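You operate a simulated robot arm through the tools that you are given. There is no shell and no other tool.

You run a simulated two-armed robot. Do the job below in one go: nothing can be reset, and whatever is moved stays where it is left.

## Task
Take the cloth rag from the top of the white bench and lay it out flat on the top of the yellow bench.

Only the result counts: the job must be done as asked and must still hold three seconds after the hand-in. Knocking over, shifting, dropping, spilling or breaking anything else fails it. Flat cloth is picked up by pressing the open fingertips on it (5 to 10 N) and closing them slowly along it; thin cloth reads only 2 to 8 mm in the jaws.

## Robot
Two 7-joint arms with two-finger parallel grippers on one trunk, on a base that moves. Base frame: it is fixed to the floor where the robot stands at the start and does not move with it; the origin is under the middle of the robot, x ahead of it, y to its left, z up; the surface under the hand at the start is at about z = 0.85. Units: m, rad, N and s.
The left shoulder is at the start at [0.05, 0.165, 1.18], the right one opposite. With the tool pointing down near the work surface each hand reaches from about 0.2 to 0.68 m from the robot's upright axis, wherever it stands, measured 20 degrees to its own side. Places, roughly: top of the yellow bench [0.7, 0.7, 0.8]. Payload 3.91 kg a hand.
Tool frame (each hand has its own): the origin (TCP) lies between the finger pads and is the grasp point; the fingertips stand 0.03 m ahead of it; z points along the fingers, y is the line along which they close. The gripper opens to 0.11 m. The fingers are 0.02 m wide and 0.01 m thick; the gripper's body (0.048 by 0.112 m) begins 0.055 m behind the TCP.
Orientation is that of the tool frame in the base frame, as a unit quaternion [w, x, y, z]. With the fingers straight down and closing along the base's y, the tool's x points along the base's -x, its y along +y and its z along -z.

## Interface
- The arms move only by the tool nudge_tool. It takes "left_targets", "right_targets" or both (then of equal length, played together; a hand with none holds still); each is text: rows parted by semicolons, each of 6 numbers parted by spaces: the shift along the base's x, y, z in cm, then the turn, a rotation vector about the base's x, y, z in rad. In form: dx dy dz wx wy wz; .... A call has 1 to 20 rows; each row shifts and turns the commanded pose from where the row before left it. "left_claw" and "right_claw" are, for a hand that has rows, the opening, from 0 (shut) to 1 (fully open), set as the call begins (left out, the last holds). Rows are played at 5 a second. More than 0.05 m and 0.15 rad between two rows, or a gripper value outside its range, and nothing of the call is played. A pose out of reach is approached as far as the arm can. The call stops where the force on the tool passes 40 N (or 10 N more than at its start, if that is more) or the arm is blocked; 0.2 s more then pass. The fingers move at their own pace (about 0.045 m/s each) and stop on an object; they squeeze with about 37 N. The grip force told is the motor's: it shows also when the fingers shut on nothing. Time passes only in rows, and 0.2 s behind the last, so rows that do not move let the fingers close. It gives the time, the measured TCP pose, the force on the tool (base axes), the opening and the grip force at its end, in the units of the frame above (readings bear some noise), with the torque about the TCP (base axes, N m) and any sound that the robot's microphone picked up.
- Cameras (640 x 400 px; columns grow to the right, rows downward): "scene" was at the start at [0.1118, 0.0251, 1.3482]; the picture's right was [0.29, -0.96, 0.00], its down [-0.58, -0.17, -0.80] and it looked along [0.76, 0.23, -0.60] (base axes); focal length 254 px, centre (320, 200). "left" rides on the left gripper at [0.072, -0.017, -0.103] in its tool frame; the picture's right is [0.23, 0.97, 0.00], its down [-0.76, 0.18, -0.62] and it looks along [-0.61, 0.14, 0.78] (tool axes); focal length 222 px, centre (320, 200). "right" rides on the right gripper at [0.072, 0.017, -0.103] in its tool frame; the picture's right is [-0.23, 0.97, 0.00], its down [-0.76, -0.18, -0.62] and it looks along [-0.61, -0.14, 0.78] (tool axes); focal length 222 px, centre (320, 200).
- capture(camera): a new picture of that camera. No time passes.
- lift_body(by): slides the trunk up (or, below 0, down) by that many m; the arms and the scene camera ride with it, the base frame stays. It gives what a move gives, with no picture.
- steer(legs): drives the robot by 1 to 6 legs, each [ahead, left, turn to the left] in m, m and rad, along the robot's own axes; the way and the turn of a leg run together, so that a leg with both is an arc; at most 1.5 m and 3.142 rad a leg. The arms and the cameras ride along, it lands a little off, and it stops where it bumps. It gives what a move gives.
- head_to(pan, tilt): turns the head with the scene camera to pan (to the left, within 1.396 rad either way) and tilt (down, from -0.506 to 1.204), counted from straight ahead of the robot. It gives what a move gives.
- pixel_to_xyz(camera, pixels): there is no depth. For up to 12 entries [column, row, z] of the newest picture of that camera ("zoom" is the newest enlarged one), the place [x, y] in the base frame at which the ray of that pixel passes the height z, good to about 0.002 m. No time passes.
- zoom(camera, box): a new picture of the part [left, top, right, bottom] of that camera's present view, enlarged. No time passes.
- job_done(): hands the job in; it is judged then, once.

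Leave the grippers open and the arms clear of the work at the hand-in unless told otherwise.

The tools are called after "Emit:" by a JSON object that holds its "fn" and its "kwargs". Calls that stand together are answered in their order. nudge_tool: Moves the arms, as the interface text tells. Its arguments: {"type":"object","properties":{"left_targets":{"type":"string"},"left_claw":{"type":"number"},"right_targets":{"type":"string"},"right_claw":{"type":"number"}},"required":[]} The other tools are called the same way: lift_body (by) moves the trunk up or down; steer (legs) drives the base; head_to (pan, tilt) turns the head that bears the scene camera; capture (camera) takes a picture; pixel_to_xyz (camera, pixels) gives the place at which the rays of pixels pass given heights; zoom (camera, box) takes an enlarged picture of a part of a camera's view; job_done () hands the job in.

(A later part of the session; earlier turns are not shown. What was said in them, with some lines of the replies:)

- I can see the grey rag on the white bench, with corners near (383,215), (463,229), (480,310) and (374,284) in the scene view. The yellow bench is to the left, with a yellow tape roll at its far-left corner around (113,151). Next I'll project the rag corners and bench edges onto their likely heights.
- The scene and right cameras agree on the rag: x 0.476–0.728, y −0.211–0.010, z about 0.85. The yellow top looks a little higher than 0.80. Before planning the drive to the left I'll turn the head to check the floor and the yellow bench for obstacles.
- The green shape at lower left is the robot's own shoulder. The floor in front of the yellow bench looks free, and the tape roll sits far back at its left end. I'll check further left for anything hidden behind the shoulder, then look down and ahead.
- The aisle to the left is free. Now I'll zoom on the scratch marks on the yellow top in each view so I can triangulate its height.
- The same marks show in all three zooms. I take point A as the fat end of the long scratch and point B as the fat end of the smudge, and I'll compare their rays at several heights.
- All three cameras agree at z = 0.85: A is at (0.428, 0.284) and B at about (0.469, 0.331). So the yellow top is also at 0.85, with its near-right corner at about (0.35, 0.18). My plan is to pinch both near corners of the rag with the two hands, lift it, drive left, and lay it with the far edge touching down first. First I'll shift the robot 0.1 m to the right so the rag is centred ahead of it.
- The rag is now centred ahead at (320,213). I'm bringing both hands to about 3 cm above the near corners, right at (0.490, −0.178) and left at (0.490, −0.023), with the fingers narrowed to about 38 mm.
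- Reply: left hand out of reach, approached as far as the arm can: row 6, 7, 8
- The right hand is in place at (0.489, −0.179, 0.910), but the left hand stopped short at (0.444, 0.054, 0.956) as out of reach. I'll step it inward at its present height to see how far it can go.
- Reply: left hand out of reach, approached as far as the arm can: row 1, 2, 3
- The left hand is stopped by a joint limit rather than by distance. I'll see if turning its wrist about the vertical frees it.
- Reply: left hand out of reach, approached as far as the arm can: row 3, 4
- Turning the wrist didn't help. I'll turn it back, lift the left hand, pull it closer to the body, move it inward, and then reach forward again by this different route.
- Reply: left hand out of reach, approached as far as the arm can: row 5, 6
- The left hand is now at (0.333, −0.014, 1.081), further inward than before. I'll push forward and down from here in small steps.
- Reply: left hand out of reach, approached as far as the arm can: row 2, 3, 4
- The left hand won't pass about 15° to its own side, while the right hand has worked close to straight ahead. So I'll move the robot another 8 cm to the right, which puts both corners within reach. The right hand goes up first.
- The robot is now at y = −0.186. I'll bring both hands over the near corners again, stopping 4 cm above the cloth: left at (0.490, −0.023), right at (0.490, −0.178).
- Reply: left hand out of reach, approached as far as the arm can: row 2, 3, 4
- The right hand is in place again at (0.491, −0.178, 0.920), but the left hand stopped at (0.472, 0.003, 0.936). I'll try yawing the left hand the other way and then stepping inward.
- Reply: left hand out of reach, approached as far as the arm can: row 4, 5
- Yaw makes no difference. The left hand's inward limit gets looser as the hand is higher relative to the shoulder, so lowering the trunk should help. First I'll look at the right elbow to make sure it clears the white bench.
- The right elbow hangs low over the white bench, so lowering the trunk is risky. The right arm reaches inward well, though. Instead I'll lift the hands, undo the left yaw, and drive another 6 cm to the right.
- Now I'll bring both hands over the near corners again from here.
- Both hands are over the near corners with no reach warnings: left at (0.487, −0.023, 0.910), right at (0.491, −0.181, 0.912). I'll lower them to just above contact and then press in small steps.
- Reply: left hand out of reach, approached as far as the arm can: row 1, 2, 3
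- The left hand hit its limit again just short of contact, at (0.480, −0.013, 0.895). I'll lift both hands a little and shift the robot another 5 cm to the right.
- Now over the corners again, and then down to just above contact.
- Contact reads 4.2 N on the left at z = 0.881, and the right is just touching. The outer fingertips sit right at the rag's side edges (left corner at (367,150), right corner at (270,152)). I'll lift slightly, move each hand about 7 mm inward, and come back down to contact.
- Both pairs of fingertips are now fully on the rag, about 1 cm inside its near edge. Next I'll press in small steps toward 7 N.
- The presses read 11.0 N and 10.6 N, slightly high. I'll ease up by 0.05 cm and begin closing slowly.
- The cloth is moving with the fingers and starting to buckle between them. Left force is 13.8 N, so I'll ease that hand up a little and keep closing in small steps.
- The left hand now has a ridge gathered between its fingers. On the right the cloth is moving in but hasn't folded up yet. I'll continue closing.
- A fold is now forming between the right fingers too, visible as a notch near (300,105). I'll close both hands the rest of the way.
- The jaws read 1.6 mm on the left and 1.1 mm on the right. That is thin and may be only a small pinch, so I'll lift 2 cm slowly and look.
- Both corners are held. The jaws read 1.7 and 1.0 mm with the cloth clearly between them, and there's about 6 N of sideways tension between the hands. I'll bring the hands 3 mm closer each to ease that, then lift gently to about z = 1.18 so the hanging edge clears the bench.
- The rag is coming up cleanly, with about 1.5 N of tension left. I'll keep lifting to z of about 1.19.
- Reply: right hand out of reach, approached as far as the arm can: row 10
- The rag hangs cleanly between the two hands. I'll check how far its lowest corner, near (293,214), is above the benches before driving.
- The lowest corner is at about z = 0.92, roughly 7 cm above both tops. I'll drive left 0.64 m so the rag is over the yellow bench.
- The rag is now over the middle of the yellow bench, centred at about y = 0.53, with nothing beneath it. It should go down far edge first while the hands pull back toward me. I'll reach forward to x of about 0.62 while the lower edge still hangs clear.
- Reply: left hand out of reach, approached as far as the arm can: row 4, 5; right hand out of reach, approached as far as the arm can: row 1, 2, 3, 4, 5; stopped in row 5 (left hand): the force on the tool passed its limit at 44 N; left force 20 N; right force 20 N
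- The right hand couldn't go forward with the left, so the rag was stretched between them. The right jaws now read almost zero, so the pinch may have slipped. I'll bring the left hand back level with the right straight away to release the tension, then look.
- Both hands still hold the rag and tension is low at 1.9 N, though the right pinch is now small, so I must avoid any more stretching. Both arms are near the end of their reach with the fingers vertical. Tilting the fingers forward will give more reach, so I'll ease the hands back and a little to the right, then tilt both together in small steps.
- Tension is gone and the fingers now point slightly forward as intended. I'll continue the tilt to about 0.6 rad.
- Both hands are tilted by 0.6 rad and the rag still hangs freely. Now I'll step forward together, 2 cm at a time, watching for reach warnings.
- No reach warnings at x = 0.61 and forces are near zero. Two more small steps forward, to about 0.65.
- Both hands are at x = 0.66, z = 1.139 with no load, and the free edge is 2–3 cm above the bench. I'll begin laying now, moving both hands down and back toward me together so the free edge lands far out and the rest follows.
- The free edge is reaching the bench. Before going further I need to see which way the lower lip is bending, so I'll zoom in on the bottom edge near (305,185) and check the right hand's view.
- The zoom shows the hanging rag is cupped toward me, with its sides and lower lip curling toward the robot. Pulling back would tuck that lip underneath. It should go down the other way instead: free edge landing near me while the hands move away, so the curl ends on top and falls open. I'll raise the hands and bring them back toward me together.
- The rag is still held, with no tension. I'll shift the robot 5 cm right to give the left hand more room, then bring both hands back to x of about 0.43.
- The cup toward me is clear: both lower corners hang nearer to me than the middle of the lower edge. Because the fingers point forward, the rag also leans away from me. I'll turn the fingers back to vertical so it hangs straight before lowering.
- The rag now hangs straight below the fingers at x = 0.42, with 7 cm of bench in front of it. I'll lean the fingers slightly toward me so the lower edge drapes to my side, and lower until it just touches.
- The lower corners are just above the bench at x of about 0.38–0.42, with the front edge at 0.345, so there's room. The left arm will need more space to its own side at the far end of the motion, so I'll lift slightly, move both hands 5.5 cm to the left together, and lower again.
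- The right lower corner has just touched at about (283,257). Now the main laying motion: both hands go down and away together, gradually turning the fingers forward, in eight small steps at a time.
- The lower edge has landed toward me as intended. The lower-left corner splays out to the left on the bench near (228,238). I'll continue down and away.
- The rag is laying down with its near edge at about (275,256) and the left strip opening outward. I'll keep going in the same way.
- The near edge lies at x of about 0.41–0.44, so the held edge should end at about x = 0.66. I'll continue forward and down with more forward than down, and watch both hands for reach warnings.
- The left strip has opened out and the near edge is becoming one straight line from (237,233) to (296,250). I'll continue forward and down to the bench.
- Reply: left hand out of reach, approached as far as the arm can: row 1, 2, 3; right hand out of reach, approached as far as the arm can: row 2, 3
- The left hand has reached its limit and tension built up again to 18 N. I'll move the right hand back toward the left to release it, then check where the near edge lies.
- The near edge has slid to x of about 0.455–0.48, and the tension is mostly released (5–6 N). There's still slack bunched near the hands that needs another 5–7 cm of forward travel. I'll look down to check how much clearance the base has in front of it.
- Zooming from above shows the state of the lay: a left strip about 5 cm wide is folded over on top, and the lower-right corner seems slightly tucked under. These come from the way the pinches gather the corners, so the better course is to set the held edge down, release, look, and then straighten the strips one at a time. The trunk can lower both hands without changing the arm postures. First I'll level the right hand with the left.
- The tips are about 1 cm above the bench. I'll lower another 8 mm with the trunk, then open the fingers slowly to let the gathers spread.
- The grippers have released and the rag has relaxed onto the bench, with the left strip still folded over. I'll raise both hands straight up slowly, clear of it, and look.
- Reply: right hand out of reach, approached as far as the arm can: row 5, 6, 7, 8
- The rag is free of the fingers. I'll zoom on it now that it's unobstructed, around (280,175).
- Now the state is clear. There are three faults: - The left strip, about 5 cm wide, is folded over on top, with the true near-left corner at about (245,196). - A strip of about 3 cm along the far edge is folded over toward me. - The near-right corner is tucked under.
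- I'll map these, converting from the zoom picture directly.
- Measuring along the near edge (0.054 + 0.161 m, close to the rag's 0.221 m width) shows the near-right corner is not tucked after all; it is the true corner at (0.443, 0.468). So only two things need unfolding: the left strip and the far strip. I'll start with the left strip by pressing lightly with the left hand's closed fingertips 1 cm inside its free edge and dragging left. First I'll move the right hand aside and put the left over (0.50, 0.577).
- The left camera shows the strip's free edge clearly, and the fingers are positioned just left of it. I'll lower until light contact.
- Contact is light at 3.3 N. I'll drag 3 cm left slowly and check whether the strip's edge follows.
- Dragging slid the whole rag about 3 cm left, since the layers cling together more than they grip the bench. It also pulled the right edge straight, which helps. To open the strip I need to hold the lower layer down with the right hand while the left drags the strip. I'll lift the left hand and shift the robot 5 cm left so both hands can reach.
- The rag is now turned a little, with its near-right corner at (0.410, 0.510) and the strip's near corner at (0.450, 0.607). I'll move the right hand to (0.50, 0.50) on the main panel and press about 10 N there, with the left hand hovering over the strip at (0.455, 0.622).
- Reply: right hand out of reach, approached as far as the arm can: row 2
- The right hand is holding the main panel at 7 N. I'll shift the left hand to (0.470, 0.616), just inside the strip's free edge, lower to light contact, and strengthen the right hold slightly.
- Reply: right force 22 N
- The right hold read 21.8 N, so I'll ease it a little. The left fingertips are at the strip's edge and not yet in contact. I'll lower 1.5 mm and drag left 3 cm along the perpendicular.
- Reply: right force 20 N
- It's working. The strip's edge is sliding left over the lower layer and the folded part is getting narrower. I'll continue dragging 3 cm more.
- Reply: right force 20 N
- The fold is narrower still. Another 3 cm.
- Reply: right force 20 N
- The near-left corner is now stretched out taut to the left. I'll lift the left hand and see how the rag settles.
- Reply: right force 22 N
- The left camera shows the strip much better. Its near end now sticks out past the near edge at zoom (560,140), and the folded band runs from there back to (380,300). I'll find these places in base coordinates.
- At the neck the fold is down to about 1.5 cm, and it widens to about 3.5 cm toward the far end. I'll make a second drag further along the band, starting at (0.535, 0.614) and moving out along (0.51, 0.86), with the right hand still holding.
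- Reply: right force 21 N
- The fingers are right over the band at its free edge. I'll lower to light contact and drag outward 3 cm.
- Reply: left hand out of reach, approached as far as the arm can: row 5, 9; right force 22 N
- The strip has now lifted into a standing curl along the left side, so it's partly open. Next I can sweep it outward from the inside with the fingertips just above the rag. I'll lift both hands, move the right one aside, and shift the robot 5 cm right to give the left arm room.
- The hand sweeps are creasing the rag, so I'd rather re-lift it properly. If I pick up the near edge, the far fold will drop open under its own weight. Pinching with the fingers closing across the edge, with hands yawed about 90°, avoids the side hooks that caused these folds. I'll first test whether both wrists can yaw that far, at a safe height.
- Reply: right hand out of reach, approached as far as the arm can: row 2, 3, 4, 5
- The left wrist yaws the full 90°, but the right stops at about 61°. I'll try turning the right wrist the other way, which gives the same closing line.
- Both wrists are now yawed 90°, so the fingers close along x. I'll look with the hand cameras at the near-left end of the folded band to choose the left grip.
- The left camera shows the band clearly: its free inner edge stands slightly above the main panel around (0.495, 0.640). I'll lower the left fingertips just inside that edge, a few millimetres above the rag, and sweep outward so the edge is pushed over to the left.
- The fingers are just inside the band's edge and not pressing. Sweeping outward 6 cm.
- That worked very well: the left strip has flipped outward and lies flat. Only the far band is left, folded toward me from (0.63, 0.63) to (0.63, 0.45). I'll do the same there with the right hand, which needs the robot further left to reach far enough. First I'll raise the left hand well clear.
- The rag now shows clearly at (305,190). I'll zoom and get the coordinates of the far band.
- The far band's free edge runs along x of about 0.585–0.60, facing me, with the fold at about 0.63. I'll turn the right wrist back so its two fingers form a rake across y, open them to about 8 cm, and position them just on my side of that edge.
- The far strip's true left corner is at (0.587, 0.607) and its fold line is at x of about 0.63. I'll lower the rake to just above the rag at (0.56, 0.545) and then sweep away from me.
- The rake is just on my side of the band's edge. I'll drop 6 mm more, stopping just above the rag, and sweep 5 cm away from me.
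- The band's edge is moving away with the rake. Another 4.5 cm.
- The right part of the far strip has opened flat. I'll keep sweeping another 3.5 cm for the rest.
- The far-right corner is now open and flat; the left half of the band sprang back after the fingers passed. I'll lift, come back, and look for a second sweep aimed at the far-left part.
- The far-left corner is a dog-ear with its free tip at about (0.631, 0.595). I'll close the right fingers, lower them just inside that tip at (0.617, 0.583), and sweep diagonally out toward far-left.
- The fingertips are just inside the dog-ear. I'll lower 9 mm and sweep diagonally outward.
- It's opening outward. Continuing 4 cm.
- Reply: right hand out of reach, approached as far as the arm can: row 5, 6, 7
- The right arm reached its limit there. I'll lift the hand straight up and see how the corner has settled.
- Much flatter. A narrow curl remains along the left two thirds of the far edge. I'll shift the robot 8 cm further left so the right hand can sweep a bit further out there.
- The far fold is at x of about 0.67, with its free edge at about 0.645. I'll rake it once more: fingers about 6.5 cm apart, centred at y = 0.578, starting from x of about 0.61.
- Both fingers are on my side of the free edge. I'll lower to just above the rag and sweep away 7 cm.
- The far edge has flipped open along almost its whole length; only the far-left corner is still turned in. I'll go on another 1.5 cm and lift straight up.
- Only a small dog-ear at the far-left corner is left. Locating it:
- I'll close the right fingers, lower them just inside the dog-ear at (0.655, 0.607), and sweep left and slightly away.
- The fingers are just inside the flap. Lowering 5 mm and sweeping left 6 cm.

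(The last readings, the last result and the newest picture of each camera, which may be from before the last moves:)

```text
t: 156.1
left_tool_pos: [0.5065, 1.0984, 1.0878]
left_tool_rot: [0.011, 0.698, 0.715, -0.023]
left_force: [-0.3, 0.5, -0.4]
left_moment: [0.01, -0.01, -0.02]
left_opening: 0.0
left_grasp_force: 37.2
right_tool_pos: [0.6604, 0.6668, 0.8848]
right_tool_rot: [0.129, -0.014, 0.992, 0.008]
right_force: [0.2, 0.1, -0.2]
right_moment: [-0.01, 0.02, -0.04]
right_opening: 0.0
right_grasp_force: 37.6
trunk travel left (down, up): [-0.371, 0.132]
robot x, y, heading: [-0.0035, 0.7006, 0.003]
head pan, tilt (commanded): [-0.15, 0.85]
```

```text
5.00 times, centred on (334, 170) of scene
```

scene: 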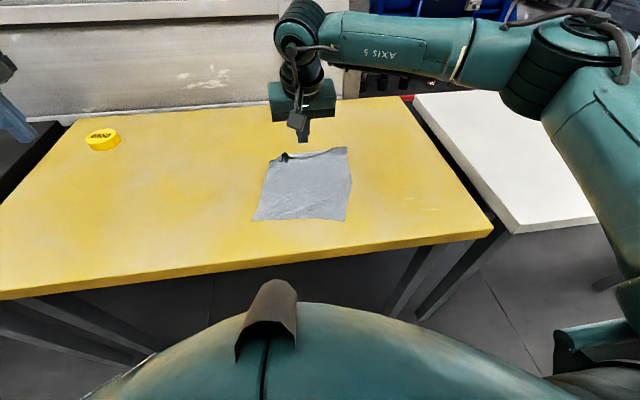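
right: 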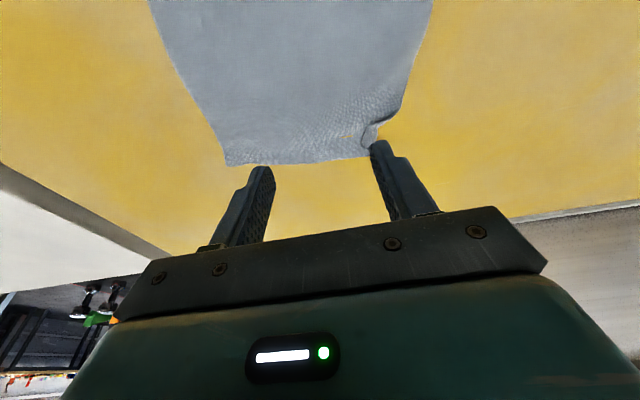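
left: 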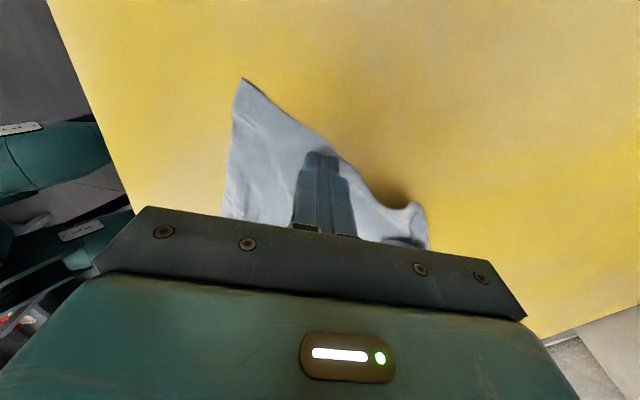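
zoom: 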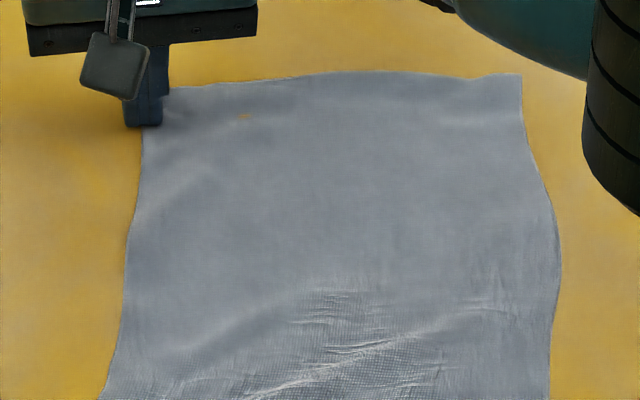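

The dog-ear is open and the rag is now a full rectangle. I'll lift the right hand straight up and check the whole rag.

Emit:
{"fn": "nudge_tool", "kwargs": {"right_targets": "0 0.3 1 0 0 0; 0 0 3 0 0 0; 0 0 4 0 0 0; -2 0 3 0 0 0; -3 2 0 0 0 0; -3 3 0 0 0 0; -3 3 0 0 0 0; 0 0 0 0 0 0"}}

Emit:
{"fn": "capture", "kwargs": {"camera": "scene"}}

Emit:
{"fn": "zoom", "kwargs": {"camera": "scene", "box": [270, 130, 414, 220]}}

```text
t: 157.9
left_tool_pos: [0.5074, 1.0987, 1.0884]
left_tool_rot: [0.011, 0.698, 0.716, -0.023]
left_force: [-0.3, 0.4, -0.2]
left_moment: [-0.01, -0.03, 0.02]
left_opening: 0.0001
left_grasp_force: 37.0
right_tool_pos: [0.5498, 0.7475, 0.994]
right_tool_rot: [0.129, -0.014, 0.992, 0.007]
right_force: [0.0, -0.4, 0.3]
right_moment: [-0.01, 0.02, -0.01]
right_opening: 0.0
right_grasp_force: 36.5
trunk travel left (down, up): [-0.371, 0.132]
robot x, y, heading: [-0.0028, 0.698, 0.007]
head pan, tilt (commanded): [-0.15, 0.85]
```

```text
taken
```

scene: 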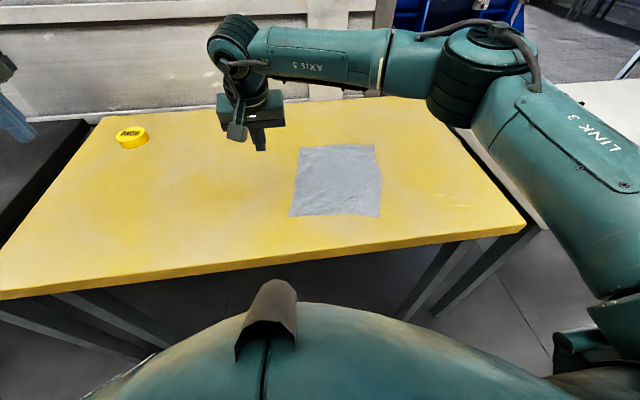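

```text
4.44 times, centred on (342, 175) of scene
```

zoom: 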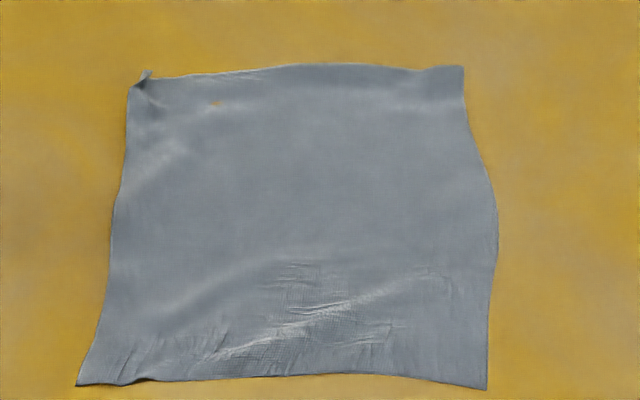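

The rag lies almost flat. There is a small curl at the far-left corner and some light wrinkles near the near edge. I'll measure its corners against its full size of 0.252 by 0.221 m.

Emit:
{"fn": "pixel_to_xyz", "kwargs": {"camera": "zoom", "pixels": [[77, 385, 0.85], [486, 389, 0.85], [463, 67, 0.85], [130, 90, 0.85], [145, 75, 0.86], [497, 230, 0.85], [112, 235, 0.85], [300, 64, 0.85], [280, 375, 0.85]]}}

Emit:
{"fn": "zoom", "kwargs": {"camera": "scene", "box": [284, 140, 348, 180]}}

Emit:
{"fn": "zoom", "kwargs": {"camera": "scene", "box": [282, 185, 386, 225]}}

```text
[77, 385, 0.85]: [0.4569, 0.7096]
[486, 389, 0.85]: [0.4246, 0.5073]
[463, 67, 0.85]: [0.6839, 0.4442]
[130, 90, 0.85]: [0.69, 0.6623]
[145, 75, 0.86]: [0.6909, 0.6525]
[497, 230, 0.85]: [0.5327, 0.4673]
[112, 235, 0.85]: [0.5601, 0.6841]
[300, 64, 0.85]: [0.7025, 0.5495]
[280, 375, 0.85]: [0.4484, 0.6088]
```

```text
10.00 times, centred on (316, 160) of scene
```

zoom: 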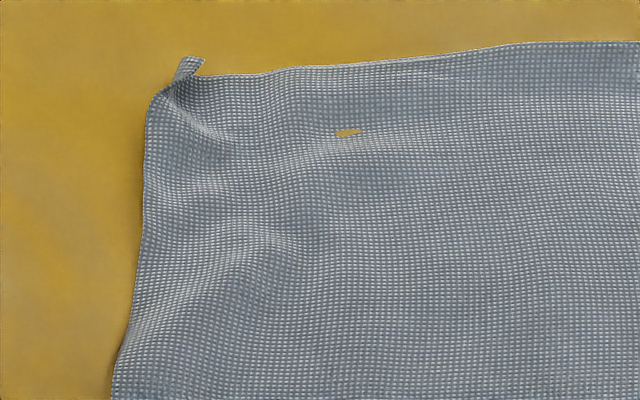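

```text
6.15 times, centred on (334, 205) of scene
```

zoom: 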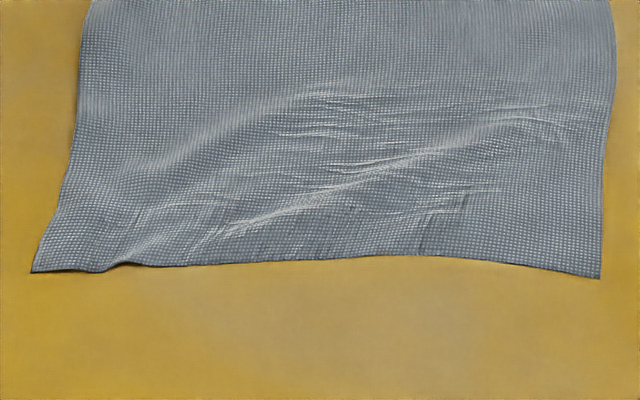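

The corners enclose about 0.053 m² of the full 0.056 m², so it's roughly 95% spread. I'll improve two things: the tiny turned-in tip at the far-left corner (0.69, 0.655), and the light wrinkles near the near edge. First the tip: I'll shift the robot 8 cm left for reach and place the closed right fingers just inside it.

Emit:
{"fn": "steer", "kwargs": {"legs": [[0, 0.08, 0]]}}

Emit:
{"fn": "nudge_tool", "kwargs": {"right_targets": "3 -4 0 0 0 0; 3 -4 0 0 0 0; 3 -4 0 0 0 0; 1.5 -4 -1 0 0 0; 0.5 -3 -2 0 0 0; 0 0 -3.5 0 0 0; 0 0 -2.5 0 0 0; 0 0 0 0 0 0"}}

Emit:
{"fn": "zoom", "kwargs": {"camera": "right", "box": [240, 80, 440, 205]}}

```text
t: 159.3
left_tool_pos: [0.5054, 1.1796, 1.0879]
left_tool_rot: [0.011, 0.698, 0.716, -0.023]
left_force: [0.5, -0.6, -0.4]
left_moment: [-0.03, -0.01, 0.01]
left_opening: 0.0001
left_grasp_force: 37.4
right_tool_pos: [0.5483, 0.8291, 0.993]
right_tool_rot: [0.129, -0.013, 0.992, 0.007]
right_force: [-0.7, 0.1, 0.4]
right_moment: [0.0, 0.03, 0.0]
right_opening: 0.0
right_grasp_force: 36.6
trunk travel left (down, up): [-0.371, 0.132]
robot x, y, heading: [-0.0038, 0.7806, 0.01]
head pan, tilt (commanded): [-0.15, 0.85]
```

```text
t: 161.1
left_tool_pos: [0.5064, 1.1785, 1.0879]
left_tool_rot: [0.011, 0.698, 0.716, -0.023]
left_force: [0.2, 0.4, 0.1]
left_moment: [-0.04, 0.02, 0.02]
left_opening: 0.0001
left_grasp_force: 37.2
right_tool_pos: [0.6594, 0.6387, 0.9025]
right_tool_rot: [0.129, -0.014, 0.991, 0.007]
right_force: [0.8, -0.7, -1.0]
right_moment: [-0.03, 0.0, 0.01]
right_opening: 0.0002
right_grasp_force: 37.2
trunk travel left (down, up): [-0.371, 0.132]
robot x, y, heading: [-0.0007, 0.7823, 0.006]
head pan, tilt (commanded): [-0.15, 0.85]
```

```text
3.20 times, centred on (340, 142) of right
```

zoom: 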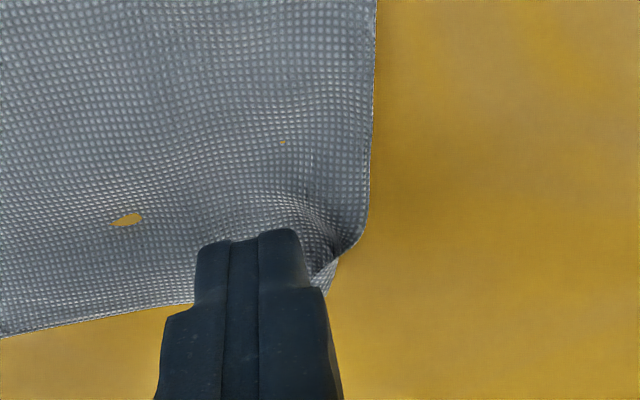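

The curled tip is just beyond the fingers, to the lower right at zoom (330,265). I'll lower to near contact and sweep outward 3 cm along the diagonal.

Emit:
{"fn": "nudge_tool", "kwargs": {"right_targets": "0 0 -1 0 0 0; 0 0 -0.75 0 0 0; 0.3 0.4 0 0 0 0; 0.3 0.4 0 0 0 0; 0.3 0.4 0 0 0 0; 0.3 0.4 0 0 0 0; 0.3 0.4 0 0 0 0; 0.3 0.4 0 0 0 0; 0.2 0.4 0 0 0 0; 0.2 0.4 0 0 0 0; 0 0 0 0 0 0"}}

Emit:
{"fn": "zoom", "kwargs": {"camera": "right", "box": [200, 60, 440, 210]}}

```text
t: 163.5
left_tool_pos: [0.5049, 1.1788, 1.0879]
left_tool_rot: [0.011, 0.698, 0.716, -0.023]
left_force: [0.1, 0.3, 0.1]
left_moment: [0.0, 0.02, 0.01]
left_opening: 0.0
left_grasp_force: 37.1
right_tool_pos: [0.6805, 0.6708, 0.8854]
right_tool_rot: [0.129, -0.015, 0.992, 0.007]
right_force: [0.7, 0.0, 0.0]
right_moment: [-0.02, -0.02, 0.03]
right_opening: 0.0
right_grasp_force: 37.0
trunk travel left (down, up): [-0.371, 0.132]
robot x, y, heading: [-0.0095, 0.78, 0.009]
head pan, tilt (commanded): [-0.15, 0.85]
```

```text
2.67 times, centred on (320, 135) of right
```

zoom: 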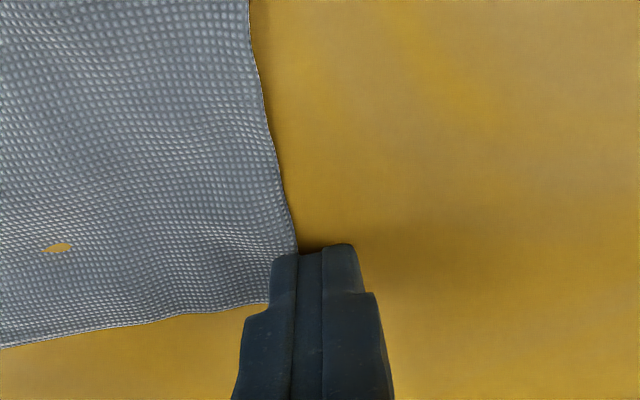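

The corner now looks open. I'll lift the hand straight up and check.

Emit:
{"fn": "nudge_tool", "kwargs": {"right_targets": "0.2 0.3 0.5 0 0 0; 0 0 3 0 0 0; 0 0 4 0 0 0; -3 0 4 0 0 0; -4 2 0 0 0 0; -4 3 0 0 0 0; -2 3 0 0 0 0; 0 0 0 0 0 0"}}

Emit:
{"fn": "head_to", "kwargs": {"pan": -0.3, "tilt": 0.85}}

Emit:
{"fn": "capture", "kwargs": {"camera": "scene"}}

Emit:
{"fn": "zoom", "kwargs": {"camera": "scene", "box": [270, 130, 414, 220]}}

```text
t: 165.3
left_tool_pos: [0.5053, 1.1766, 1.0883]
left_tool_rot: [0.012, 0.697, 0.716, -0.024]
left_force: [0.3, 0.3, 1.0]
left_moment: [0.0, 0.01, -0.04]
left_opening: 0.0001
left_grasp_force: 36.4
right_tool_pos: [0.5529, 0.754, 0.9977]
right_tool_rot: [0.128, -0.014, 0.992, 0.006]
right_force: [-0.9, -0.6, -0.7]
right_moment: [-0.03, 0.01, -0.02]
right_opening: 0.0
right_grasp_force: 37.2
trunk travel left (down, up): [-0.371, 0.132]
robot x, y, heading: [-0.0042, 0.7761, 0.003]
head pan, tilt (commanded): [-0.15, 0.85]
```

```text
t: 166.0
left_tool_pos: [0.5065, 1.178, 1.0878]
left_tool_rot: [0.011, 0.698, 0.716, -0.023]
left_force: [0.5, 0.1, -0.4]
left_moment: [0.05, -0.02, -0.03]
left_opening: 0.0
left_grasp_force: 37.3
right_tool_pos: [0.5527, 0.7543, 0.9979]
right_tool_rot: [0.128, -0.014, 0.992, 0.007]
right_force: [0.0, -0.2, 0.6]
right_moment: [-0.01, 0.03, 0.0]
right_opening: 0.0002
right_grasp_force: 36.9
trunk travel left (down, up): [-0.371, 0.132]
robot x, y, heading: [-0.0025, 0.7818, 0.004]
head pan, tilt (commanded): [-0.3, 0.85]
```

```text
taken
```

scene: 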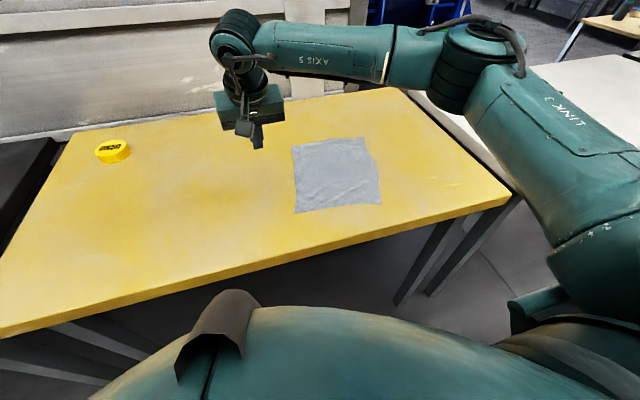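

```text
4.44 times, centred on (342, 175) of scene
```

zoom: 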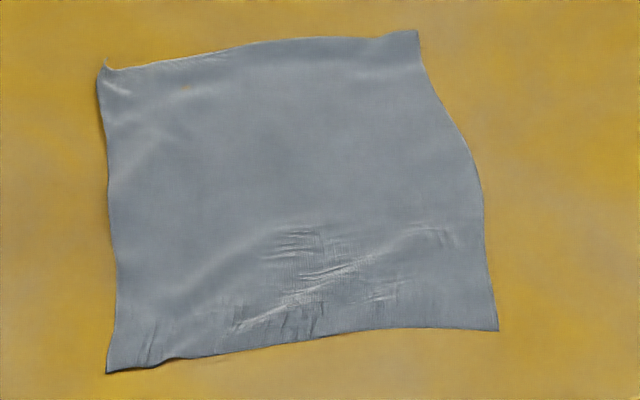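

The far-left corner is open. Now the light wrinkles near the near edge: I'll press both near corners lightly and draw them about 1 cm apart. I'll drive back right so both hands can reach those corners.

Emit:
{"fn": "steer", "kwargs": {"legs": [[0, -0.39, 0]]}}

Emit:
{"fn": "head_to", "kwargs": {"pan": 0.3, "tilt": 0.85}}

Emit:
{"fn": "capture", "kwargs": {"camera": "scene"}}

Emit:
{"fn": "zoom", "kwargs": {"camera": "scene", "box": [200, 120, 344, 210]}}

```text
t: 169.9
left_tool_pos: [0.5091, 0.7902, 1.0873]
left_tool_rot: [0.012, 0.697, 0.716, -0.024]
left_force: [-0.9, 0.7, 0.4]
left_moment: [0.04, 0.0, 0.02]
left_opening: 0.0
left_grasp_force: 36.9
right_tool_pos: [0.5554, 0.366, 0.9983]
right_tool_rot: [0.129, -0.015, 0.992, 0.008]
right_force: [-0.7, 0.2, -0.2]
right_moment: [0.02, -0.02, -0.04]
right_opening: 0.0
right_grasp_force: 36.5
trunk travel left (down, up): [-0.371, 0.132]
robot x, y, heading: [-0.0045, 0.3899, 0.006]
head pan, tilt (commanded): [-0.3, 0.85]
```

```text
t: 170.9
left_tool_pos: [0.5093, 0.7915, 1.0884]
left_tool_rot: [0.012, 0.698, 0.716, -0.023]
left_force: [0.0, 0.5, -0.2]
left_moment: [-0.02, 0.01, -0.01]
left_opening: 0.0
left_grasp_force: 37.2
right_tool_pos: [0.5554, 0.3658, 0.9967]
right_tool_rot: [0.129, -0.014, 0.992, 0.007]
right_force: [-0.1, -0.3, 0.0]
right_moment: [0.02, 0.01, 0.02]
right_opening: 0.0
right_grasp_force: 37.3
trunk travel left (down, up): [-0.371, 0.132]
robot x, y, heading: [-0.0038, 0.3931, 0.009]
head pan, tilt (commanded): [0.3, 0.85]
```

```text
taken
```

scene: 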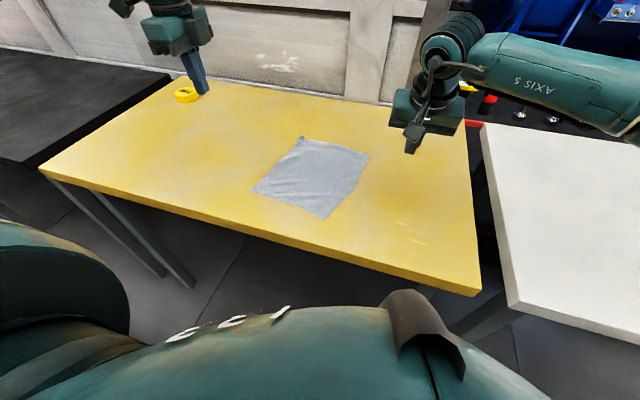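

```text
4.44 times, centred on (272, 165) of scene
```

zoom: 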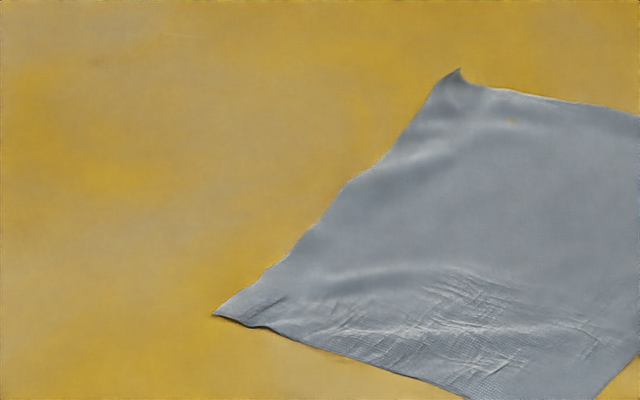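

Emit:
{"fn": "pixel_to_xyz", "kwargs": {"camera": "scene", "pixels": [[248.4, 190.9, 0.85], [325, 219, 0.85], [369, 155, 0.85], [303, 137, 0.855]]}}

```text
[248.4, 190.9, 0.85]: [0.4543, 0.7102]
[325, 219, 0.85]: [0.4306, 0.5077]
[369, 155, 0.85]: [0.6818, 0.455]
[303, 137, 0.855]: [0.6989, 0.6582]
```

I'll bring both hands, closed, to just above points 1.5 cm inside the near corners: left at (0.467, 0.698), right at (0.444, 0.518).

Emit:
{"fn": "nudge_tool", "kwargs": {"left_targets": "-0.525 -1.16 -2.3 0 0 0; -0.525 -1.16 -2.3 0 0 0; -0.525 -1.16 -2.3 0 0 0; -0.525 -1.16 -2.3 0 0 0; -0.525 -1.16 -2.3 0 0 0; -0.525 -1.16 -2.3 0 0 0; -0.525 -1.16 -2.3 0 0 0; -0.525 -1.16 -2.3 0 0 0; 0 0 0 0 0 0", "right_targets": "-1.39 1.9 0 0 0.032 0; -1.39 1.9 0 0 0.032 0; -1.39 1.9 -1 0 0.032 0; -1.39 1.9 -1 0 0.032 0; -1.39 1.9 -1 0 0.032 0; -1.39 1.9 -2 0 0.032 0; -1.39 1.9 -2 0 0.032 0; -1.39 1.9 -2 0 0.032 0; 0 0 0 0 0 0"}}

Emit:
{"fn": "zoom", "kwargs": {"camera": "scene", "box": [230, 140, 374, 230]}}

```text
t: 172.9
left_tool_pos: [0.4665, 0.6977, 0.9032]
left_tool_rot: [0.011, 0.698, 0.716, -0.023]
left_force: [0.6, 0.0, 0.6]
left_moment: [0.01, 0.0, 0.01]
left_opening: 0.0
left_grasp_force: 37.1
right_tool_pos: [0.4438, 0.5176, 0.9076]
right_tool_rot: [0.001, -0.013, 1.0, 0.008]
right_force: [0.1, -0.2, 0.2]
right_moment: [-0.02, 0.01, -0.01]
right_opening: 0.0001
right_grasp_force: 37.4
trunk travel left (down, up): [-0.371, 0.132]
robot x, y, heading: [-0.0001, 0.3886, 0.009]
head pan, tilt (commanded): [0.3, 0.85]
```

```text
4.44 times, centred on (302, 185) of scene
```

zoom: 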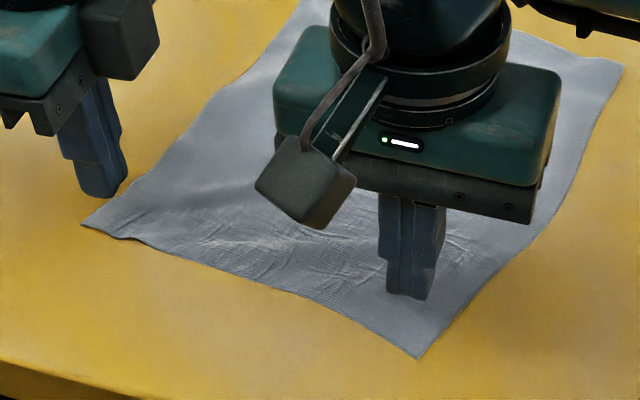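

Both hands are over the corners. Lowering to light contact.

Emit:
{"fn": "nudge_tool", "kwargs": {"left_targets": "0 0 -1 0 0 0; 0 0 -0.8 0 0 0; 0 0 -0.3 0 0 0; 0 0 -0.1 0 0 0; 0 0 0 0 0 0", "right_targets": "0 0 -1.2 0 0 0; 0 0 -1.0 0 0 0; 0 0 -0.3 0 0 0; 0 0 -0.1 0 0 0; 0 0 0 0 0 0"}}

```text
t: 174.2
left_tool_pos: [0.4677, 0.6982, 0.8823]
left_tool_rot: [0.012, 0.698, 0.716, -0.023]
left_force: [-0.6, 0.2, 1.7]
left_moment: [0.04, 0.04, -0.01]
left_opening: 0.0
left_grasp_force: 36.6
right_tool_pos: [0.4442, 0.5179, 0.8829]
right_tool_rot: [0.002, -0.014, 1.0, 0.009]
right_force: [-0.3, 0.4, 0.3]
right_moment: [0.02, 0.0, 0.01]
right_opening: 0.0001
right_grasp_force: 37.1
trunk travel left (down, up): [-0.371, 0.132]
robot x, y, heading: [-0.0016, 0.388, 0.015]
head pan, tilt (commanded): [0.3, 0.85]
```

Left contact is 1.7 N and the right is just touching. I'll press slightly more and draw the corners apart about 0.8 cm each along the near edge.

Emit:
{"fn": "nudge_tool", "kwargs": {"left_targets": "0 0 -0.04 0 0 0; 0 0 0 0 0 0; 0.02 0.2 0 0 0 0; 0.02 0.2 0 0 0 0; 0.02 0.2 0 0 0 0; 0.02 0.2 0 0 0 0; 0 0 0 0 0 0", "right_targets": "0 0 -0.1 0 0 0; 0 0 -0.04 0 0 0; -0.03 -0.2 0 0 0 0; -0.03 -0.2 0 0 0 0; -0.03 -0.2 0 0 0 0; -0.03 -0.2 0 0 0 0; 0 0 0 0 0 0"}}

Emit:
{"fn": "zoom", "kwargs": {"camera": "scene", "box": [230, 140, 374, 230]}}

```text
t: 175.8
left_tool_pos: [0.4679, 0.7058, 0.882]
left_tool_rot: [0.012, 0.698, 0.716, -0.023]
left_force: [0.5, -1.1, 0.0]
left_moment: [-0.01, 0.01, -0.02]
left_opening: 0.0001
left_grasp_force: 37.3
right_tool_pos: [0.4428, 0.5111, 0.8811]
right_tool_rot: [0.002, -0.014, 1.0, 0.009]
right_force: [0.7, 2.1, 12.6]
right_moment: [-0.02, 0.02, 0.02]
right_opening: 0.0
right_grasp_force: 36.5
trunk travel left (down, up): [-0.371, 0.132]
robot x, y, heading: [-0.0014, 0.3891, 0.008]
head pan, tilt (commanded): [0.3, 0.85]
```

```text
4.44 times, centred on (302, 185) of scene
```

zoom: 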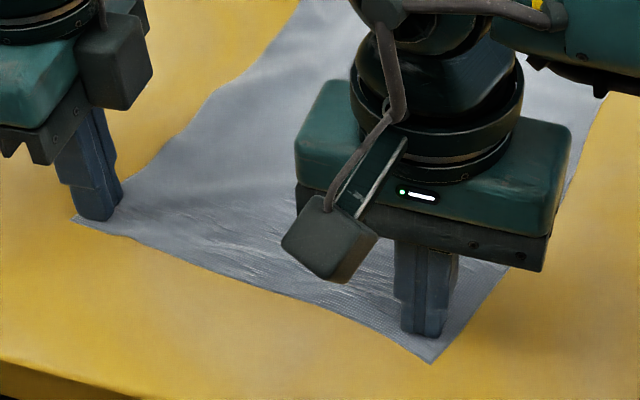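

The near edge has straightened between the two hands. I'll lift both hands straight up together and see how it settles.

Emit:
{"fn": "nudge_tool", "kwargs": {"left_targets": "0 0 0.5 0 0 0; 0 0 2 0 0 0; 0 0 4 0 0 0; 0 2 4 0 0 0; 0 4 3 0 0 0; 0 4 0 0 0 0; 0 4 0 0 0 0", "right_targets": "0 0 0.5 0 0 0; 0 0 2 0 0 0; 0 0 4 0 0 0; 0 -2 4 0 0 0; 0 -4 3 0 0 0; 0 -4 0 0 0 0; 0 -4 0 0 0 0"}}

Emit:
{"fn": "capture", "kwargs": {"camera": "scene"}}

Emit:
{"fn": "zoom", "kwargs": {"camera": "scene", "box": [230, 130, 390, 230]}}

```text
t: 177.3
left_tool_pos: [0.4674, 0.8471, 1.015]
left_tool_rot: [0.011, 0.697, 0.716, -0.024]
left_force: [0.5, -0.2, -0.1]
left_moment: [0.0, 0.0, 0.0]
left_opening: 0.0
left_grasp_force: 37.0
right_tool_pos: [0.4418, 0.3706, 1.0159]
right_tool_rot: [0.002, -0.015, 1.0, 0.01]
right_force: [-0.3, -0.1, 0.2]
right_moment: [-0.01, -0.02, 0.0]
right_opening: 0.0002
right_grasp_force: 36.9
trunk travel left (down, up): [-0.371, 0.132]
robot x, y, heading: [-0.0002, 0.3932, 0.011]
head pan, tilt (commanded): [0.3, 0.85]
```

```text
taken
```

scene: 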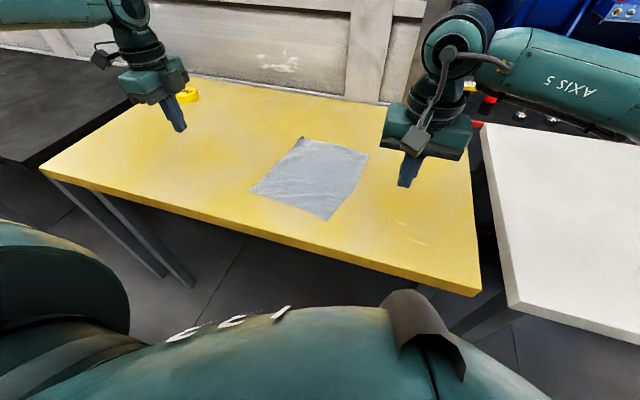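

```text
4.00 times, centred on (310, 180) of scene
```

zoom: 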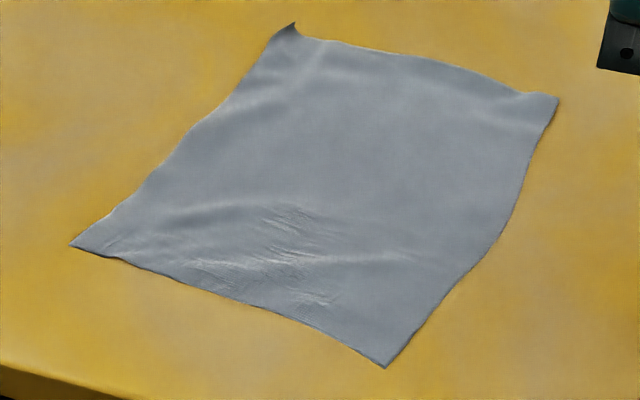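

The rag is flatter still. Measuring its corners again:

Emit:
{"fn": "pixel_to_xyz", "kwargs": {"camera": "zoom", "pixels": [[70, 245, 0.85], [385, 367, 0.85], [557, 97, 0.85], [275, 38, 0.852], [293, 24, 0.86], [500, 240, 0.85], [190, 130, 0.85]]}}

Emit:
{"fn": "zoom", "kwargs": {"camera": "scene", "box": [284, 130, 332, 160]}}

Emit:
{"fn": "zoom", "kwargs": {"camera": "scene", "box": [244, 176, 332, 231]}}

```text
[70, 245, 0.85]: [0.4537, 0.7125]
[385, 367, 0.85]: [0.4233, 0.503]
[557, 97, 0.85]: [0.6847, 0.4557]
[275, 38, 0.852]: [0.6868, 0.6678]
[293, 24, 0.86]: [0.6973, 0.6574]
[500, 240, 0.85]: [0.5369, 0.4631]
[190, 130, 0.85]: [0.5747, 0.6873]
```

```text
13.33 times, centred on (308, 145) of scene
```

zoom: 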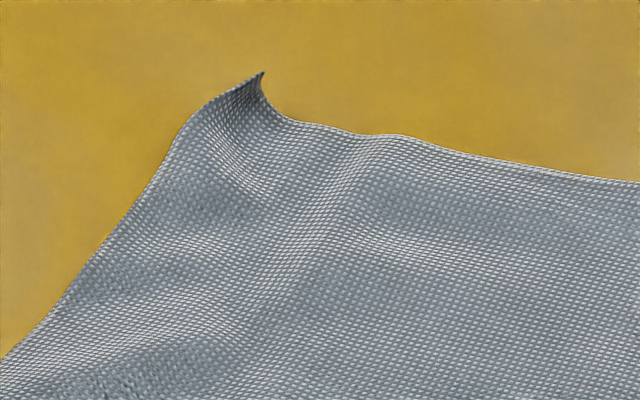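

```text
7.27 times, centred on (288, 204) of scene
```

zoom: 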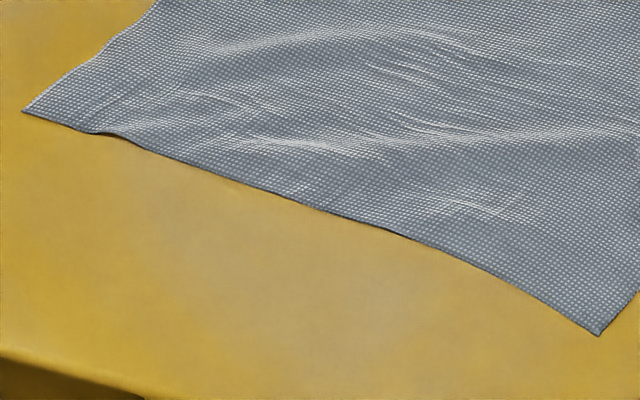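

The rag is nearly fully spread (about 0.21 × 0.25 m). The only visible flaw is the far-left corner tip, which stands up about 1 cm. I'll drive left again so the right hand can press that corner and draw it outward a little.

Emit:
{"fn": "steer", "kwargs": {"legs": [[0, 0.37, 0]]}}

Emit:
{"fn": "head_to", "kwargs": {"pan": -0.3, "tilt": 0.85}}

Emit:
{"fn": "nudge_tool", "kwargs": {"right_targets": "2 -1 0 0 -0.05 0; 3 -1 0 0 -0.05 0; 3 -1.5 0 0 -0.05 0; 3 -1.5 0 0 -0.05 0; 4 -1.5 0 0 -0.05 0; 3.5 -1.5 0 0 0 0; 3 -1.5 0 0 0 0; 0 0 0 0 0 0"}}

Emit:
{"fn": "capture", "kwargs": {"camera": "scene"}}

Emit:
{"fn": "zoom", "kwargs": {"camera": "right", "box": [200, 40, 440, 190]}}

```text
t: 181.2
left_tool_pos: [0.4666, 1.2172, 1.0136]
left_tool_rot: [0.012, 0.698, 0.715, -0.024]
left_force: [-0.4, -0.1, 0.2]
left_moment: [0.02, 0.06, -0.04]
left_opening: 0.0003
left_grasp_force: 36.8
right_tool_pos: [0.4391, 0.7423, 1.016]
right_tool_rot: [0.002, -0.012, 1.0, 0.01]
right_force: [-0.5, -0.3, -0.1]
right_moment: [-0.01, -0.01, -0.03]
right_opening: 0.0
right_grasp_force: 37.3
trunk travel left (down, up): [-0.371, 0.132]
robot x, y, heading: [-0.0054, 0.7603, 0.004]
head pan, tilt (commanded): [0.3, 0.85]
```

```text
t: 182.2
left_tool_pos: [0.4662, 1.2182, 1.015]
left_tool_rot: [0.012, 0.698, 0.716, -0.023]
left_force: [-0.3, -0.5, -0.3]
left_moment: [0.0, -0.02, -0.02]
left_opening: 0.0
left_grasp_force: 37.3
right_tool_pos: [0.4404, 0.7426, 1.0159]
right_tool_rot: [0.003, -0.012, 1.0, 0.008]
right_force: [0.3, 0.1, 0.0]
right_moment: [0.01, 0.0, -0.02]
right_opening: 0.0
right_grasp_force: 36.9
trunk travel left (down, up): [-0.371, 0.132]
robot x, y, heading: [-0.0038, 0.7658, 0.0]
head pan, tilt (commanded): [-0.3, 0.85]
```

```text
t: 184.0
left_tool_pos: [0.4661, 1.2167, 1.0141]
left_tool_rot: [0.012, 0.698, 0.715, -0.023]
left_force: [0.4, -0.2, -0.2]
left_moment: [0.0, -0.02, -0.03]
left_opening: 0.0
left_grasp_force: 36.8
right_tool_pos: [0.6532, 0.6464, 1.0162]
right_tool_rot: [0.126, -0.015, 0.992, 0.008]
right_force: [1.9, -0.7, 0.6]
right_moment: [0.0, 0.01, 0.0]
right_opening: 0.0
right_grasp_force: 36.6
trunk travel left (down, up): [-0.371, 0.132]
robot x, y, heading: [-0.0023, 0.7632, 0.006]
head pan, tilt (commanded): [-0.3, 0.85]
```

```text
taken
```

scene: 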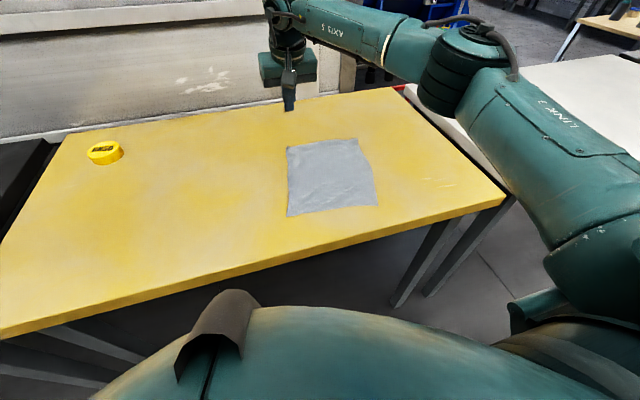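

```text
2.67 times, centred on (320, 115) of right
```

zoom: 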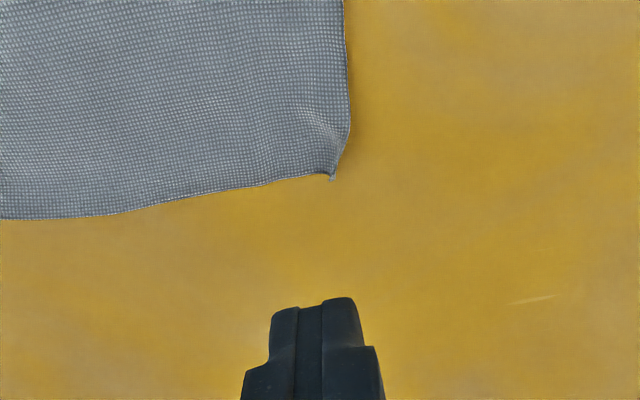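

Emit:
{"fn": "pixel_to_xyz", "kwargs": {"camera": "zoom", "pixels": [[332, 178, 0.857], [345, 140, 0.852], [270, 187, 0.85]]}}

```text
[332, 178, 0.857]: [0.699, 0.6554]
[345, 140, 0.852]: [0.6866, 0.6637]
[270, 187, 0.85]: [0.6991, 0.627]
```

The tip is at (0.699, 0.655). I'll lower the closed fingers onto the rag 1.5 cm inside it, press lightly, draw outward 1 cm, and lift.

Emit:
{"fn": "nudge_tool", "kwargs": {"right_targets": "1 0.1 -3 0 0 0; 1 0.1 -3.5 0 0 0; 0 0 -3.5 0 0 0; 0 0 -2 0 0 0; 0 0 -0.9 0 0 0; 0 0 -0.3 0 0 0; 0 0 0 0 0 0"}}

```text
t: 185.6
left_tool_pos: [0.4661, 1.2171, 1.0148]
left_tool_rot: [0.011, 0.698, 0.716, -0.023]
left_force: [0.0, -0.3, -0.5]
left_moment: [-0.01, 0.0, -0.01]
left_opening: 0.0002
left_grasp_force: 37.5
right_tool_pos: [0.6746, 0.6504, 0.8838]
right_tool_rot: [0.126, -0.013, 0.992, 0.009]
right_force: [0.5, 0.4, 0.0]
right_moment: [-0.01, 0.04, -0.02]
right_opening: 0.0002
right_grasp_force: 37.1
trunk travel left (down, up): [-0.371, 0.132]
robot x, y, heading: [-0.007, 0.7607, 0.007]
head pan, tilt (commanded): [-0.3, 0.85]
```

Emit:
{"fn": "nudge_tool", "kwargs": {"right_targets": "0 0 -0.15 0 0 0; 0 0 -0.1 0 0 0; 0.2 0.15 0 0 0 0; 0.2 0.15 0 0 0 0; 0.2 0.15 0 0 0 0; 0.2 0.15 0 0 0 0; 0.2 0.15 0 0 0 0; 0 0 0 0 0 0"}}

Emit:
{"fn": "zoom", "kwargs": {"camera": "right", "box": [200, 60, 440, 210]}}

```text
t: 187.4
left_tool_pos: [0.4657, 1.2174, 1.016]
left_tool_rot: [0.011, 0.699, 0.714, -0.022]
left_force: [-0.3, 0.9, 0.2]
left_moment: [-0.01, 0.01, -0.01]
left_opening: 0.0
left_grasp_force: 37.0
right_tool_pos: [0.6844, 0.6593, 0.8821]
right_tool_rot: [0.127, -0.013, 0.992, 0.008]
right_force: [-0.7, -2.0, 9.6]
right_moment: [-0.07, 0.01, 0.01]
right_opening: 0.0
right_grasp_force: 37.4
trunk travel left (down, up): [-0.371, 0.132]
robot x, y, heading: [-0.0058, 0.7637, 0.008]
head pan, tilt (commanded): [-0.3, 0.85]
```

```text
2.67 times, centred on (320, 135) of right
```

zoom: 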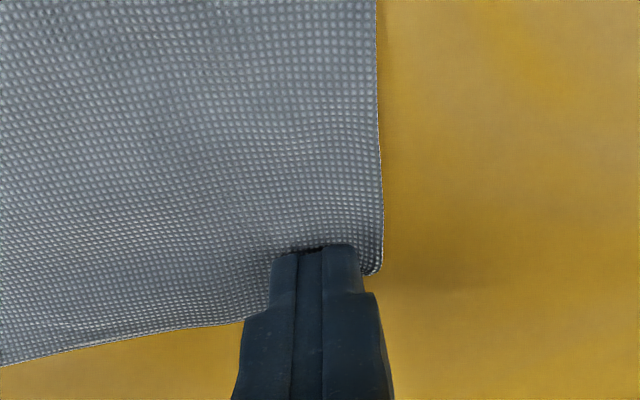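

The fingers drew the corner outward at 9.6 N, and the left edge looks straight in that view. I'll lift straight up gently and check the corner.

Emit:
{"fn": "nudge_tool", "kwargs": {"right_targets": "0 0 0.5 0 0 0; 0 0 2 0 0 0; 0 0 4 0 0 0; 0 0 4 0 0 0; -3 1 3 0 0 0; -4 2 1 0 0 0; -4 3 0 0 0.05 0; -4 3 0 0 0.1 0; -3 3 0 0 0.1 0; 0 0 0 0 0 0"}}

Emit:
{"fn": "capture", "kwargs": {"camera": "scene"}}

Emit:
{"fn": "zoom", "kwargs": {"camera": "scene", "box": [268, 130, 396, 220]}}

Emit:
{"fn": "zoom", "kwargs": {"camera": "scene", "box": [276, 132, 324, 162]}}

```text
t: 189.6
left_tool_pos: [0.466, 1.2179, 1.0157]
left_tool_rot: [0.011, 0.698, 0.716, -0.024]
left_force: [0.2, -0.4, 0.9]
left_moment: [0.01, 0.02, -0.02]
left_opening: 0.0
left_grasp_force: 37.3
right_tool_pos: [0.505, 0.7784, 1.0264]
right_tool_rot: [0.0, -0.012, 1.0, 0.008]
right_force: [0.1, -0.5, 0.0]
right_moment: [-0.01, -0.03, -0.01]
right_opening: 0.0002
right_grasp_force: 37.1
trunk travel left (down, up): [-0.371, 0.132]
robot x, y, heading: [0.0003, 0.7635, 0.006]
head pan, tilt (commanded): [-0.3, 0.85]
```

```text
taken
```

scene: 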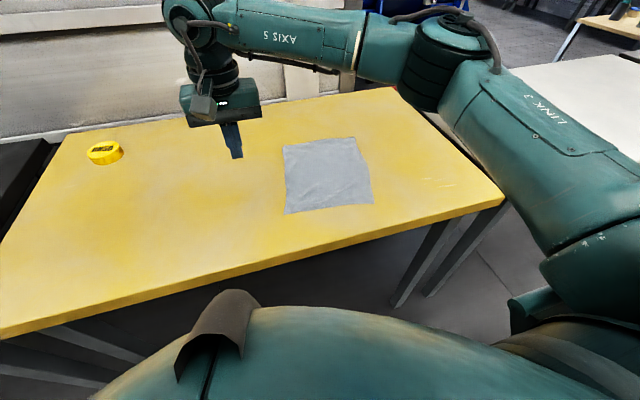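

```text
4.44 times, centred on (332, 175) of scene
```

zoom: 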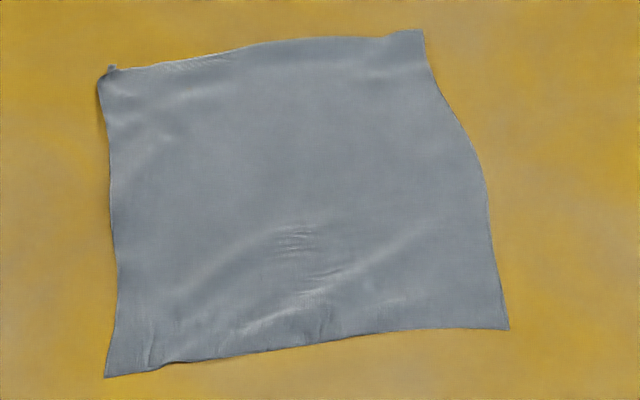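

```text
13.33 times, centred on (300, 147) of scene
```

zoom: 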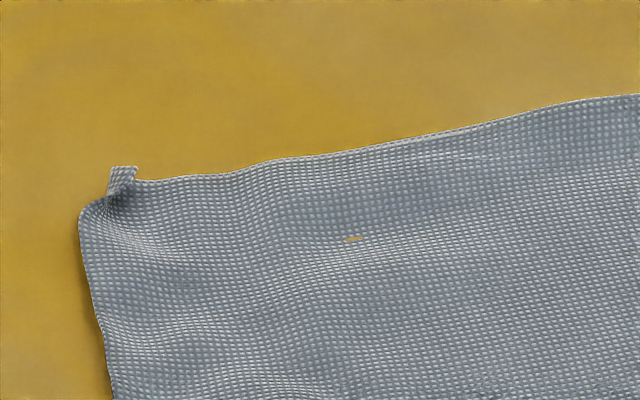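

The rag lies spread and flat on the yellow bench; only about 1 cm of the far-left tip is turned up, which is negligible. I'll raise and retract both hands, open the grippers, and take a last look.

Emit:
{"fn": "nudge_tool", "kwargs": {"left_targets": "-1 0 3 0 0 0; -1 0 3 0 0 0; -1 0 3 0 0 0; -1 0 2 0 0 0; 0 0 0 0 0 0; 0 0 0 0 0 0; 0 0 0 0 0 0", "right_targets": "-2 1 3 0 0 0; -2 1 3 0 0 0; -2 1 3 0 0 0; -2 1 2 0 0 0; -2 1 0 0 0 0; 0 0 0 0 0 0; 0 0 0 0 0 0", "left_claw": 1.0, "right_claw": 1.0}}

Emit:
{"fn": "capture", "kwargs": {"camera": "scene"}}

Emit:
{"fn": "zoom", "kwargs": {"camera": "scene", "box": [268, 130, 396, 220]}}

```text
t: 191.2
left_tool_pos: [0.4263, 1.2178, 1.1253]
left_tool_rot: [0.012, 0.699, 0.715, -0.023]
left_force: [0.3, 0.1, 0.5]
left_moment: [0.01, -0.01, 0.05]
left_opening: 0.1098
left_grasp_force: 0.0
right_tool_pos: [0.4042, 0.8266, 1.1364]
right_tool_rot: [0.002, -0.013, 1.0, 0.008]
right_force: [-0.6, -0.1, 0.2]
right_moment: [-0.01, 0.0, 0.02]
right_opening: 0.11
right_grasp_force: 0.1
trunk travel left (down, up): [-0.371, 0.132]
robot x, y, heading: [-0.0058, 0.762, 0.005]
head pan, tilt (commanded): [-0.3, 0.85]
```

```text
taken
```

scene: 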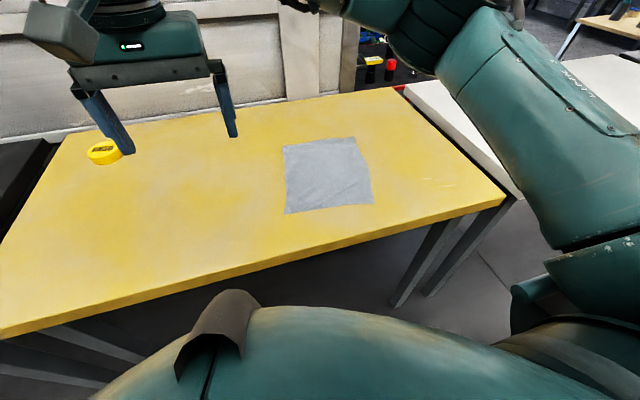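

```text
4.44 times, centred on (332, 175) of scene
```

zoom: 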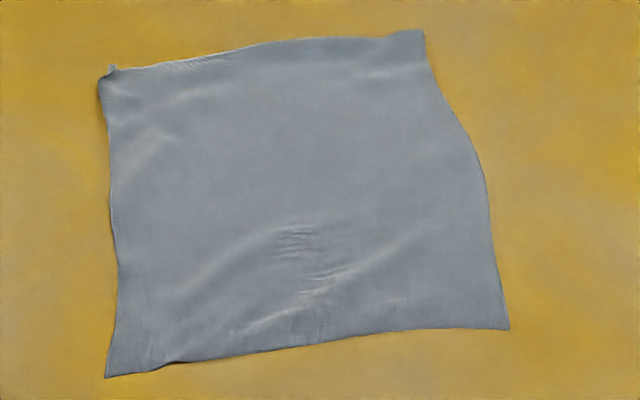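

The rag lies fully on the yellow bench, spread flat and well inside the edges. The tape roll is where it was, both grippers are open at 0.11 m, and the arms are raised clear. Handing in.

Emit:
{"fn": "job_done", "kwargs": {}}

```text
The job is handed in.
```

The rag is off the white bench and spread out on the yellow one, and I've handed the job in. I don't have the judge's result.

- **Flatness:** The last corner measurements enclosed about 95% of the rag's full area. About 1 cm of the far-left corner tip is still turned in, and there are a few light wrinkles toward the near edge.
- **Position:** It lies wholly on the bench, with its nearest corner about 7 cm in from the front edge.
- **How it went:** The first lay-down left the left and far edges folded over. I opened those folds by sweeping the fingertips outward, then drew the near corners apart.
- **Surroundings:** The cameras show nothing else moved, including the tape roll on the yellow bench. Both grippers are open and the arms are raised clear of the rag.
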